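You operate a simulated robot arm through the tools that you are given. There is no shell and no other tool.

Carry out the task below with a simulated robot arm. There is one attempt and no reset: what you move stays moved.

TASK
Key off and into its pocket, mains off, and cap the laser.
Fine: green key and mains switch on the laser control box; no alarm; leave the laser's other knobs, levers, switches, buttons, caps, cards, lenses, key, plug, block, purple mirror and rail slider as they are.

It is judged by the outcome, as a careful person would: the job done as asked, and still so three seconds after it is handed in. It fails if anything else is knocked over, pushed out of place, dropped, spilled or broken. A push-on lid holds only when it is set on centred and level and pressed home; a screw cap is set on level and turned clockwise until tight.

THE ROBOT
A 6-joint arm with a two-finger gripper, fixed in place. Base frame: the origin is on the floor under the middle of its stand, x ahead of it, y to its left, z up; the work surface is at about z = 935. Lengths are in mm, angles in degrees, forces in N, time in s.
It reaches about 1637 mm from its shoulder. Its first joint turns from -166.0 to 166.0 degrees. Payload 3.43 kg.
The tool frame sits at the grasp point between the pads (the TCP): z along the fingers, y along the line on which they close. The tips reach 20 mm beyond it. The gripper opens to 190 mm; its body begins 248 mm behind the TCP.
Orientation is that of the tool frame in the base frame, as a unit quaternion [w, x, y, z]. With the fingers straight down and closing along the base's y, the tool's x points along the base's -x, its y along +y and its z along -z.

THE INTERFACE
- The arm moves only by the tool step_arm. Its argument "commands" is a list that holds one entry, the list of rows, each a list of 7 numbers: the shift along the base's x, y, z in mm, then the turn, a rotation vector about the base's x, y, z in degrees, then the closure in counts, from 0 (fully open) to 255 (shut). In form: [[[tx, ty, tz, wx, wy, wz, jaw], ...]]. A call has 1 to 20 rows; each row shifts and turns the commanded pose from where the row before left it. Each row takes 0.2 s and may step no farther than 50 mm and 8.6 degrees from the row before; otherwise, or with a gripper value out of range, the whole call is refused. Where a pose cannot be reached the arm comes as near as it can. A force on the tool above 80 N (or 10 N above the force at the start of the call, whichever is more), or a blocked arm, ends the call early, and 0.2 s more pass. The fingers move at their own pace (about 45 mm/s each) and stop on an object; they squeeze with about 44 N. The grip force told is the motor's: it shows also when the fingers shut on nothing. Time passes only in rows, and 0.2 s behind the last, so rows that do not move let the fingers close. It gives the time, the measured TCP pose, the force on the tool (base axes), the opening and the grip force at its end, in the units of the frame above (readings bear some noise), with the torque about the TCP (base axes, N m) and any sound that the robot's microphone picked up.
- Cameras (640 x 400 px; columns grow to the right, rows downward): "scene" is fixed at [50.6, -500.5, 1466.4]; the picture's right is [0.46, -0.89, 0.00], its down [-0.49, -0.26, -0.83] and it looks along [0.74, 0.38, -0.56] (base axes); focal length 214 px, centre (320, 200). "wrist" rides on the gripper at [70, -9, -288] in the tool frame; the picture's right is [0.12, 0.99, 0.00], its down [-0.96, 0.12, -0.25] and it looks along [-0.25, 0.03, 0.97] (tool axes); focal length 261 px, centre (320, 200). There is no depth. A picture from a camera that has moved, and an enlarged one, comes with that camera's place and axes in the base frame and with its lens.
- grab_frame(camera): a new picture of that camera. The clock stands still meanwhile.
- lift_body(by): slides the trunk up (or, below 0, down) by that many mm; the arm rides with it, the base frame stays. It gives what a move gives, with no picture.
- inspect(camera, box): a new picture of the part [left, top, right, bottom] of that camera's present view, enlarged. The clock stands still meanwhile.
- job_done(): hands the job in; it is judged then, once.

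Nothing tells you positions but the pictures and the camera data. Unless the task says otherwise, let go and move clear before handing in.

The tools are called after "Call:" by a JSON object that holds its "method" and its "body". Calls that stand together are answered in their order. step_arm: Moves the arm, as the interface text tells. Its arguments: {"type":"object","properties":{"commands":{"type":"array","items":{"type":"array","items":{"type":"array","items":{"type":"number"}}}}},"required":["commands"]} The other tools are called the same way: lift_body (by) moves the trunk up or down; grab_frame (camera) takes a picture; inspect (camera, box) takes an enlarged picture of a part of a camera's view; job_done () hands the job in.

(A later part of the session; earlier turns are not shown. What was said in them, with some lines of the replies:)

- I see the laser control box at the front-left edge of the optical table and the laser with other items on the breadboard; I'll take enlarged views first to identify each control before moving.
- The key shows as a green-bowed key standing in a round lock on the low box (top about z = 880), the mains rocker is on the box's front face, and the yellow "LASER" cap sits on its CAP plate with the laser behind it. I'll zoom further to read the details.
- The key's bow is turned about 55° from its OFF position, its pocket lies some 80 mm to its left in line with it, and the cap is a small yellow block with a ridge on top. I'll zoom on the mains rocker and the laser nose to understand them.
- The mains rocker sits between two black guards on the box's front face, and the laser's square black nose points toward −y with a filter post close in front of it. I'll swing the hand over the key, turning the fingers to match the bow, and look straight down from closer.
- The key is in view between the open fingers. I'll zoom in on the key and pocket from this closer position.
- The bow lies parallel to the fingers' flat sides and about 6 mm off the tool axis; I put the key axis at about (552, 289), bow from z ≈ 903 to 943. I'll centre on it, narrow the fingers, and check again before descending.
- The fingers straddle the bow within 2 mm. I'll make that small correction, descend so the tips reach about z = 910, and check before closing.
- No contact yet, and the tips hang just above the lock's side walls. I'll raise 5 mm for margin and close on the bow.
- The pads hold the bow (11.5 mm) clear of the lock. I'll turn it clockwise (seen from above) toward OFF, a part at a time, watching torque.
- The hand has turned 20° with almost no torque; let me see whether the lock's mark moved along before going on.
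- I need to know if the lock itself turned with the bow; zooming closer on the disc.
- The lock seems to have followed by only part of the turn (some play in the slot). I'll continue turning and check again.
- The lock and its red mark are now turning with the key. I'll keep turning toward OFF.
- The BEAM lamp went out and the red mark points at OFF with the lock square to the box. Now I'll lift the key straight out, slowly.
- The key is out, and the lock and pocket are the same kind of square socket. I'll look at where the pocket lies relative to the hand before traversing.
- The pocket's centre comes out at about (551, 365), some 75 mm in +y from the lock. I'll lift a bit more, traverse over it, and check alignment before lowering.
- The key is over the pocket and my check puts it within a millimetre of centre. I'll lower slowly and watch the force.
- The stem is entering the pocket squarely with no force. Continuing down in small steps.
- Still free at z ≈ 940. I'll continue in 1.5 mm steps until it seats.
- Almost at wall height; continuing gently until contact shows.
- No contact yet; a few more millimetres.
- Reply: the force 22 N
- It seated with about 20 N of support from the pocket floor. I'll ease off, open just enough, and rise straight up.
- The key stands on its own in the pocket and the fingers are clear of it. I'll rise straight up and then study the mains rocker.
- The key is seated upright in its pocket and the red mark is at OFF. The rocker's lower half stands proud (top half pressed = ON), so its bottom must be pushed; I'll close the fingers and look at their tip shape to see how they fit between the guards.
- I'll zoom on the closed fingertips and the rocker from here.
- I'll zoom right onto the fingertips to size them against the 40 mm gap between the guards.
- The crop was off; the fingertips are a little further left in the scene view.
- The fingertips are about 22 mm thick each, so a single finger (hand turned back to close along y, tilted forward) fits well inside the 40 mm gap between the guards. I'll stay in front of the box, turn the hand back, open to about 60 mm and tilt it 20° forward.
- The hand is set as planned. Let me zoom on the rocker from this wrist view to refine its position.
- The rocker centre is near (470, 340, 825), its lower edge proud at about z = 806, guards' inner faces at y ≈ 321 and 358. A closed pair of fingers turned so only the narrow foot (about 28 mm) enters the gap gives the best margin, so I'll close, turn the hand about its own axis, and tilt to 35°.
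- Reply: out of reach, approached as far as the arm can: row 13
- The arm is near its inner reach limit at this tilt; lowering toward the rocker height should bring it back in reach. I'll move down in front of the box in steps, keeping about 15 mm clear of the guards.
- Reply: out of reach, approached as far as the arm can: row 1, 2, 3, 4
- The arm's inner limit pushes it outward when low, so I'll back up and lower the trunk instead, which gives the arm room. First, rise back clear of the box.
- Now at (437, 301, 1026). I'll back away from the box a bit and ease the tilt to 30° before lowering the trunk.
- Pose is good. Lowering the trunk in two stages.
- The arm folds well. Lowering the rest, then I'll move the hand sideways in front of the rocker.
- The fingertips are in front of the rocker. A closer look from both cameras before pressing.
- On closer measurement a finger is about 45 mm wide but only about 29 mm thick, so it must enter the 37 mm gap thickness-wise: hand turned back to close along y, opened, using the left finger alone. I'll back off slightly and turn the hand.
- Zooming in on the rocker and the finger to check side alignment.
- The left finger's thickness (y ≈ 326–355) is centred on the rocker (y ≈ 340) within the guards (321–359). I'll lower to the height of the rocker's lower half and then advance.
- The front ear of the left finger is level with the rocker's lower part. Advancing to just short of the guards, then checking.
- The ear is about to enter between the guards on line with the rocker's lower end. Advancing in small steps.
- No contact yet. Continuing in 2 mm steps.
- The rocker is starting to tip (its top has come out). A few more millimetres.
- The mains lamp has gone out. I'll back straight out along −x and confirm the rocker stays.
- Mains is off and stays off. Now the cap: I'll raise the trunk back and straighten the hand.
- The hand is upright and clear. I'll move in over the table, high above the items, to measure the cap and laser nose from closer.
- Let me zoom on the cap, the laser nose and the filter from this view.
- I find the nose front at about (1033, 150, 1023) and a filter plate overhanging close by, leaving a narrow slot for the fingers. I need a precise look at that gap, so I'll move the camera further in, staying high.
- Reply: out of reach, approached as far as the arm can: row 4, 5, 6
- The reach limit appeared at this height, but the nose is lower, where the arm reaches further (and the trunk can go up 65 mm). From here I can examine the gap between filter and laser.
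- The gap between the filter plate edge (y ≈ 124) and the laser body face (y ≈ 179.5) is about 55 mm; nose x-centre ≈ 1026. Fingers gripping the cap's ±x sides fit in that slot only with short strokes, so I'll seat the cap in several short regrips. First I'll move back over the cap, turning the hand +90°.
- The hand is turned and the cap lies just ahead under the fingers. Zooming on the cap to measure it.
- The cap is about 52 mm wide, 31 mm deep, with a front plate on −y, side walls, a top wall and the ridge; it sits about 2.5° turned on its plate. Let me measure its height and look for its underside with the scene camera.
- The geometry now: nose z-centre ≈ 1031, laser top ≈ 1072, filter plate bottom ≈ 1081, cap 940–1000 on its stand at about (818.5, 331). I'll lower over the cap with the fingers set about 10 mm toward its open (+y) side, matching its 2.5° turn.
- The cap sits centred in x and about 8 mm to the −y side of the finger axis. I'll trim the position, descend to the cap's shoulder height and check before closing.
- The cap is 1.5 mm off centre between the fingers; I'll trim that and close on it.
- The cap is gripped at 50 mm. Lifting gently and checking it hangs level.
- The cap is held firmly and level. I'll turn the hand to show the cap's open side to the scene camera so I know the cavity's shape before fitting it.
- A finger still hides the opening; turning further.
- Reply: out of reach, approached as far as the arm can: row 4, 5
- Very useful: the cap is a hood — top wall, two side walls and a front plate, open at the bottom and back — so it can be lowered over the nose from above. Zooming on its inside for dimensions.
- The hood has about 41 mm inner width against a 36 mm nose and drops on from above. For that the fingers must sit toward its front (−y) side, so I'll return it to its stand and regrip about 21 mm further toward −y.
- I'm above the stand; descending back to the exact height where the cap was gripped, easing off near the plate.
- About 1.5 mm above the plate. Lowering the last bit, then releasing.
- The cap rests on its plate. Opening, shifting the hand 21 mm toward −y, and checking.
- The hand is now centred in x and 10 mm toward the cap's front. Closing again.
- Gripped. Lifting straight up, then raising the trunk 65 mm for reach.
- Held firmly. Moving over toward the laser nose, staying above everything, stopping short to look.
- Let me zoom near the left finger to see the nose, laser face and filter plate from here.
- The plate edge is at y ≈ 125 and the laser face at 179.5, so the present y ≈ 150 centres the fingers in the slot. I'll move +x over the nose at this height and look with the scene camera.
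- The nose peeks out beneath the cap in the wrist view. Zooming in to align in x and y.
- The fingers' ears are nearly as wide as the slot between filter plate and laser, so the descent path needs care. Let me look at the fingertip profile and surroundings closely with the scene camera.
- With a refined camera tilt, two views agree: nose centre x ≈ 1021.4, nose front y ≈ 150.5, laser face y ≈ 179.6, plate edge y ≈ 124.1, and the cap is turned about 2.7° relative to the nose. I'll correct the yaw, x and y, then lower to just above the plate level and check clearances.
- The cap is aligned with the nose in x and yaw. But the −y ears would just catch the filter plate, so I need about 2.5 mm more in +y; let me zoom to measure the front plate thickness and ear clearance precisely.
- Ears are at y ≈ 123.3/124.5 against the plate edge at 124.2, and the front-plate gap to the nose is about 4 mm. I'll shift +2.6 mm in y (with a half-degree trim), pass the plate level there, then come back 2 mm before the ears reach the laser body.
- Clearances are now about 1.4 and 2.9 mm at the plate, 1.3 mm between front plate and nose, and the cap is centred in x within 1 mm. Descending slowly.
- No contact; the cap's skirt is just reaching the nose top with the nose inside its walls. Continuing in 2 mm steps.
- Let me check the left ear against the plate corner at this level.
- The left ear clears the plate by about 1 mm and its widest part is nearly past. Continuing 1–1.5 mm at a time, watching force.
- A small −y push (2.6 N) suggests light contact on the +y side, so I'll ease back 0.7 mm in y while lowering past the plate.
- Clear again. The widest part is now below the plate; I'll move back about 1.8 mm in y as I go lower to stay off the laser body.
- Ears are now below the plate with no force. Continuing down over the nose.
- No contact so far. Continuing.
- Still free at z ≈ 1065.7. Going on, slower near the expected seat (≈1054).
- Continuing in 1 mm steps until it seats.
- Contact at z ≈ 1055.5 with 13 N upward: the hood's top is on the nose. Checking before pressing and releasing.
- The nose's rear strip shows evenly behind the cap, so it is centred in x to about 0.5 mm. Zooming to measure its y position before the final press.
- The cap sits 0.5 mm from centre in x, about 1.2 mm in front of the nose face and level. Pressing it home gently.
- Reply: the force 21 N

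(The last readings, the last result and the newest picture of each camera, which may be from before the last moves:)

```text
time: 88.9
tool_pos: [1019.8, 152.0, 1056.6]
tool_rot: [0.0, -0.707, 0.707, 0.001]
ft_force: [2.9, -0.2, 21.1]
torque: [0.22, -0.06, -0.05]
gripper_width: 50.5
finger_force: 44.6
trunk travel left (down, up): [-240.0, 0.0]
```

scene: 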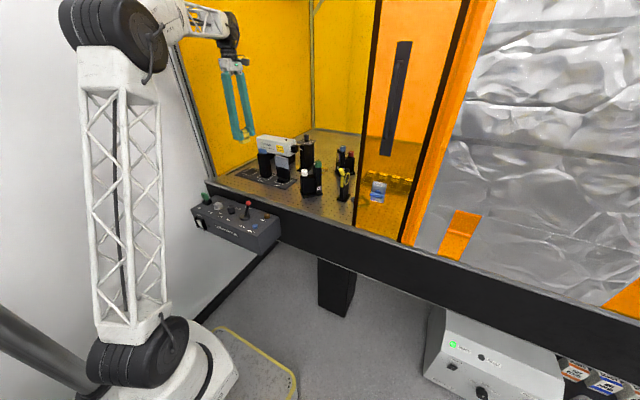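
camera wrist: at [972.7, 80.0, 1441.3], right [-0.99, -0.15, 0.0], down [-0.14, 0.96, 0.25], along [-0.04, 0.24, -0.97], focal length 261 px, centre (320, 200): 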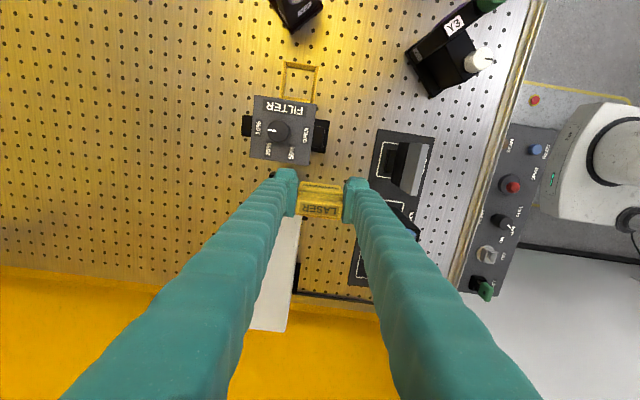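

Firm seat (21 N and no further travel). One more moderate press, then I'll ease off.

Call:
{"method": "step_arm", "body": {"commands": [[[0, 0, -1, 0, 0, 0, 255], [0, 0, -1, 0, 0, 0, 255], [0, 0, 0, 0, 0, 0, 255]]]}}

Call:
{"method": "inspect", "body": {"camera": "wrist", "box": [290, 175, 350, 228]}}

Call:
{"method": "inspect", "body": {"camera": "scene", "box": [283, 134, 307, 154]}}

```text
time: 89.7
tool_pos: [1019.1, 152.2, 1053.9]
tool_rot: [0.0, -0.706, 0.708, 0.0]
ft_force: [7.0, -0.6, 40.8]
torque: [0.2, -0.11, -0.04]
gripper_width: 50.5
finger_force: 44.0
trunk travel left (down, up): [-240.0, 0.0]
```

```text
7.55 times, centred on (320, 202) of wrist
camera zoom: at [1028.2, 81.7, 1342.6], right [-0.99, -0.12, 0.0], down [-0.11, 0.96, 0.25], along [-0.03, 0.25, -0.97], focal length 1967 px, centre (320, 189)
```

zoom: 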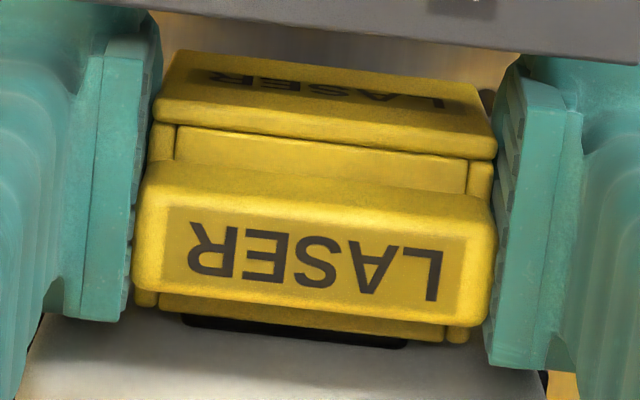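

```text
16.00 times, centred on (295, 144) of scene
camera zoom: at [50.6, -500.5, 1466.4], right [0.46, -0.89, 0.0], down [-0.49, -0.26, -0.83], along [0.74, 0.38, -0.56], focal length 3432 px, centre (720, 1096)
```

zoom: 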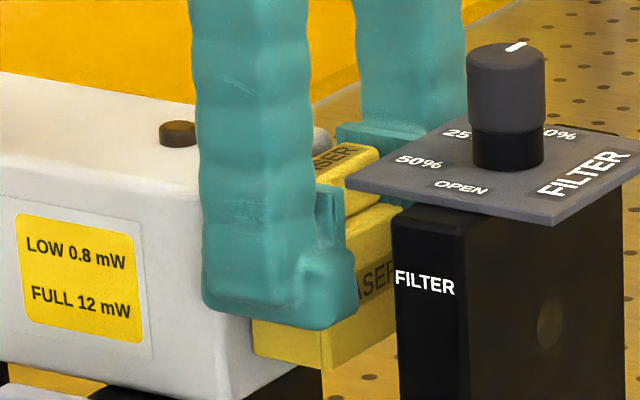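

Solidly seated at 40 N. Easing off most of the force, then opening the fingers.

Call:
{"method": "step_arm", "body": {"commands": [[[0, 0, 2, 0, 0, 0, 255], [0, 0, 1.8, 0, 0, 0, 255], [0, 0, 0, 0, 0, 0, 255]]]}}

```text
time: 90.5
tool_pos: [1020.0, 151.6, 1053.8]
tool_rot: [-0.003, -0.707, 0.707, 0.002]
ft_force: [-2.3, -0.9, 4.5]
torque: [-0.04, -0.05, -0.02]
gripper_width: 50.4
finger_force: 44.6
trunk travel left (down, up): [-240.0, 0.0]
```

Force is down to about 4 N. Opening wide so the ears clear the plate and laser before rising.

Call:
{"method": "step_arm", "body": {"commands": [[[0, 0, 0, 0, 0, 0, 240], [0, 0, 0, 0, 0, 0, 225], [0, 0, 0, 0, 0, 0, 205], [0, 0, 0, 0, 0, 0, 180], [0, 0, 0, 0, 0, 0, 150], [0, 0, 0, 0, 0, 0, 125], [0, 0, 0, 0, 0, 0, 125], [0, 0, 0, 0, 0, 0, 125]]]}}

Call:
{"method": "inspect", "body": {"camera": "wrist", "box": [260, 140, 380, 230]}}

Call:
{"method": "inspect", "body": {"camera": "scene", "box": [278, 130, 312, 156]}}

```text
time: 92.3
tool_pos: [1020.5, 151.8, 1056.2]
tool_rot: [-0.001, -0.707, 0.707, 0.001]
ft_force: [-0.1, -1.1, 0.2]
torque: [-0.03, 0.0, 0.01]
gripper_width: 96.7
finger_force: 0.1
trunk travel left (down, up): [-240.0, 0.0]
```

```text
4.44 times, centred on (320, 185) of wrist
camera zoom: at [1029.9, 82.3, 1344.3], right [-0.99, -0.12, 0.0], down [-0.11, 0.96, 0.25], along [-0.03, 0.25, -0.97], focal length 1158 px, centre (320, 267)
```

zoom: 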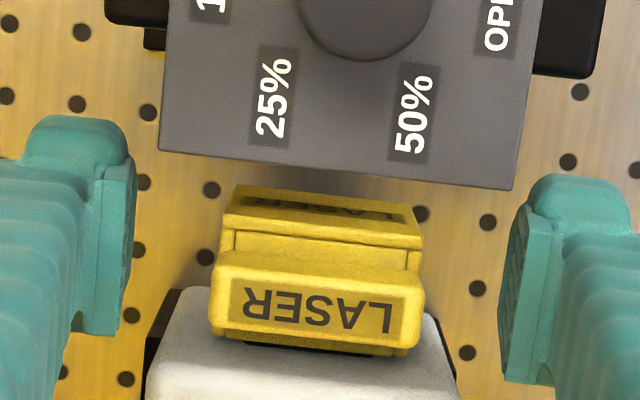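

```text
15.38 times, centred on (295, 143) of scene
camera zoom: at [50.6, -500.5, 1466.4], right [0.46, -0.89, 0.0], down [-0.49, -0.26, -0.83], along [0.74, 0.38, -0.56], focal length 3300 px, centre (705, 1077)
```

zoom: 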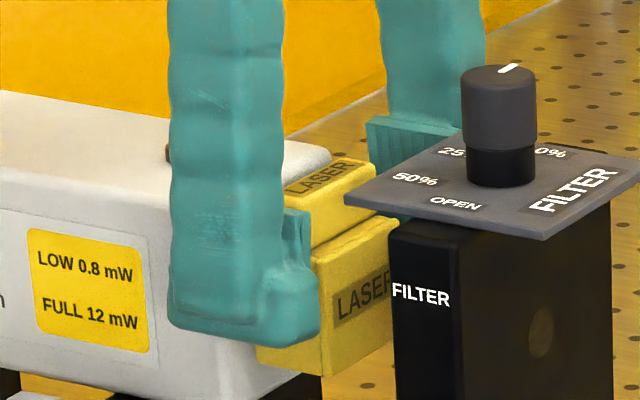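

The hood rests on the nose and the fingers are clear of plate and laser. Rising straight up.

Call:
{"method": "step_arm", "body": {"commands": [[[0, 0, 10, 0, 0, 0, 125], [0, 0, 20, 0, 0, 0, 125], [0, 0, 25, 0, 0, 0, 125], [0, 0, 25, 0, 0, 0, 125], [0, 0, 20, 0, 0, 0, 125], [0, 0, 0, 0, 0, 0, 125]]]}}

Call:
{"method": "inspect", "body": {"camera": "wrist", "box": [260, 140, 380, 230]}}

Call:
{"method": "inspect", "body": {"camera": "scene", "box": [278, 130, 312, 156]}}

```text
time: 93.7
tool_pos: [1021.9, 152.3, 1157.5]
tool_rot: [-0.001, -0.706, 0.708, 0.001]
ft_force: [0.9, 0.3, 0.4]
torque: [-0.01, -0.01, 0.04]
gripper_width: 96.9
finger_force: 0.0
trunk travel left (down, up): [-240.0, 0.0]
```

```text
4.44 times, centred on (320, 185) of wrist
camera zoom: at [1030.9, 82.7, 1444.8], right [-0.99, -0.12, 0.0], down [-0.11, 0.96, 0.25], along [-0.03, 0.25, -0.97], focal length 1158 px, centre (320, 267)
```

zoom: 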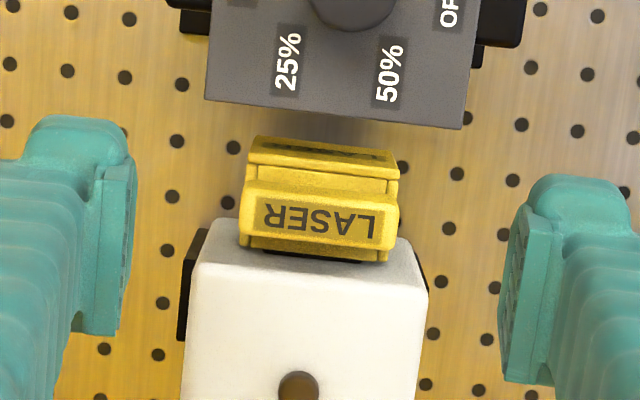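

```text
15.38 times, centred on (295, 143) of scene
camera zoom: at [50.6, -500.5, 1466.4], right [0.46, -0.89, 0.0], down [-0.49, -0.26, -0.83], along [0.74, 0.38, -0.56], focal length 3300 px, centre (705, 1077)
```

zoom: 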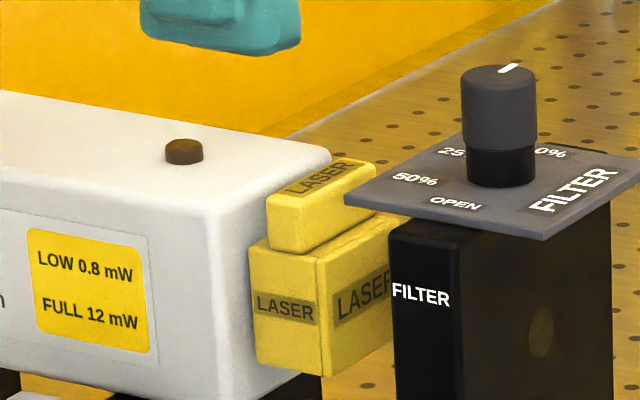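

The cap sits level and centred on the nose, covering the aperture. I'll withdraw the arm clear of the table and verify everything.

Call:
{"method": "step_arm", "body": {"commands": [[[-20, 0, 10, 0, 0, 0, 125], [-40, 5, 10, 0, 0, 0, 125], [-45, 5, 10, 0, 0, 0, 125], [-45, 5, 10, 0, 0, 0, 125], [-45, 5, 10, 0, 0, 0, 125], [-45, 5, 10, 0, 0, 0, 125], [-45, 5, 0, 0, 0, 0, 125], [-45, 5, 0, 0, 0, 0, 125], [-45, 5, 0, 0, 0, 0, 125], [0, 0, 0, 0, 0, 0, 125]]]}}

Call:
{"method": "grab_frame", "body": {"camera": "scene"}}

Call:
{"method": "inspect", "body": {"camera": "scene", "box": [180, 180, 300, 255]}}

Call:
{"method": "inspect", "body": {"camera": "scene", "box": [225, 120, 345, 195]}}

Call:
{"method": "inspect", "body": {"camera": "scene", "box": [284, 136, 308, 154]}}

```text
time: 95.9
tool_pos: [645.1, 191.9, 1215.8]
tool_rot: [0.0, -0.706, 0.708, 0.0]
ft_force: [-1.6, -0.9, 0.1]
torque: [0.03, -0.09, 0.02]
gripper_width: 96.9
finger_force: 0.0
trunk travel left (down, up): [-240.0, 0.0]
```

```text
taken
```

scene: 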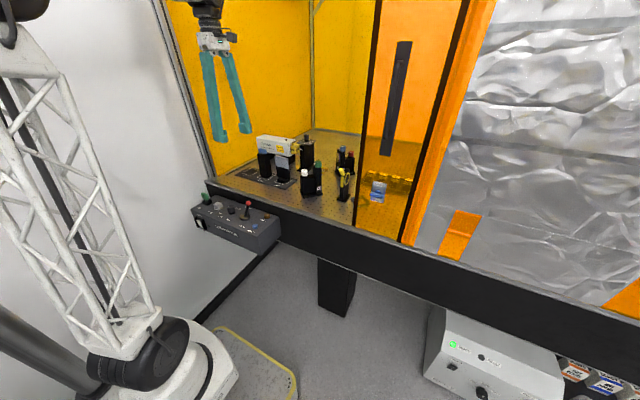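

```text
5.33 times, centred on (240, 218) of scene
camera zoom: at [50.6, -500.5, 1466.4], right [0.46, -0.89, 0.0], down [-0.49, -0.26, -0.83], along [0.74, 0.38, -0.56], focal length 1144 px, centre (747, 107)
```

zoom: 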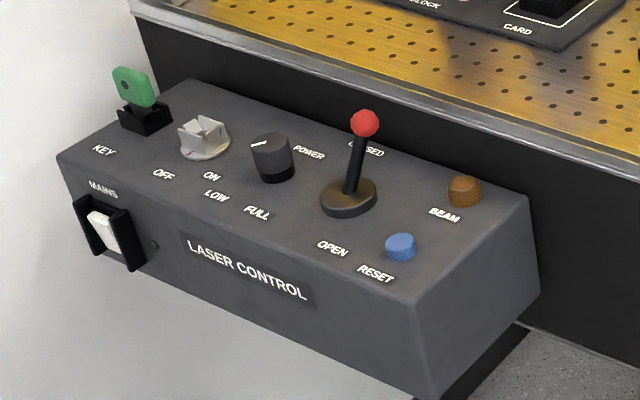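

```text
5.33 times, centred on (285, 158) of scene
camera zoom: at [50.6, -500.5, 1466.4], right [0.46, -0.89, 0.0], down [-0.49, -0.26, -0.83], along [0.74, 0.38, -0.56], focal length 1144 px, centre (507, 427)
```

zoom: 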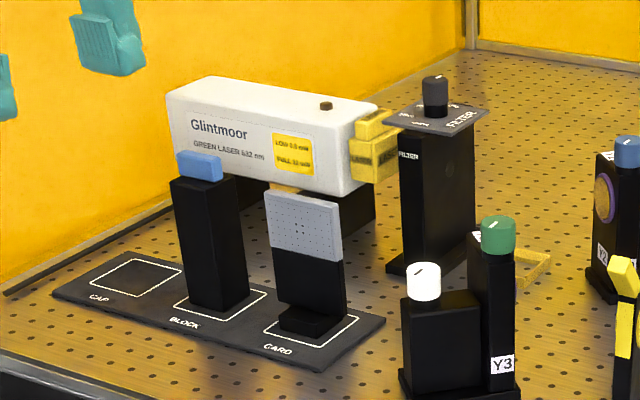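

```text
16.00 times, centred on (296, 145) of scene
camera zoom: at [50.6, -500.5, 1466.4], right [0.46, -0.89, 0.0], down [-0.49, -0.26, -0.83], along [0.74, 0.38, -0.56], focal length 3432 px, centre (704, 1080)
```

zoom: 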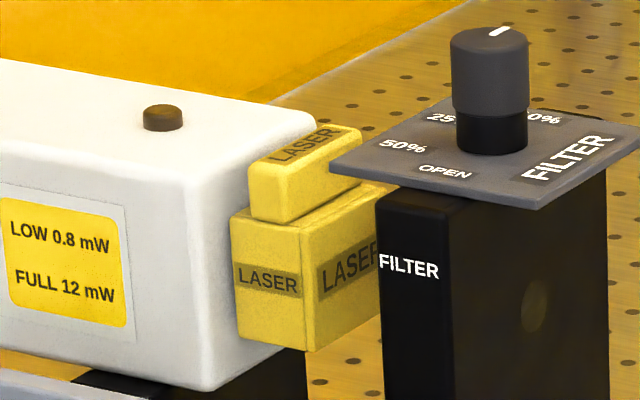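

Everything checks out in the last views. The key is off and standing in its pocket, and the mains rocker is off with its lamp dark. The cap sits level and centred on the laser nose, and nothing else looks moved. The arm is clear, so I'm handing in the job.

Call:
{"method": "job_done", "body": {}}

```text
The job is handed in.
```

The job is finished and handed in. I don't have the result of the judging yet.

- **Key:** turned to OFF, which put the BEAM lamp out. I then lifted it out and seated it in its pocket on the control box.
- **Mains:** switched off after the key. Its lamp is dark and the rocker stayed over.
- **Cap:** set over the laser nose from above, level and centred to about half a millimetre side to side, then pressed down with about 40 N. It stayed in place when I let go. A gap of about 3 mm remains between its back edge and the laser body, because its front plate stops at the nose face.

Partway through, I put the cap back on its stand once to change my grip.

No sounds or alarms were reported. In the last pictures the power knob, shutter lever, reset button, block, card and filter look as they did at the start. The arm is clear of the table.

While lowering the cap, the hand passed within about a millimetre of the filter plate. I felt a light touch of about 3 N, most likely against the laser, and backed off.
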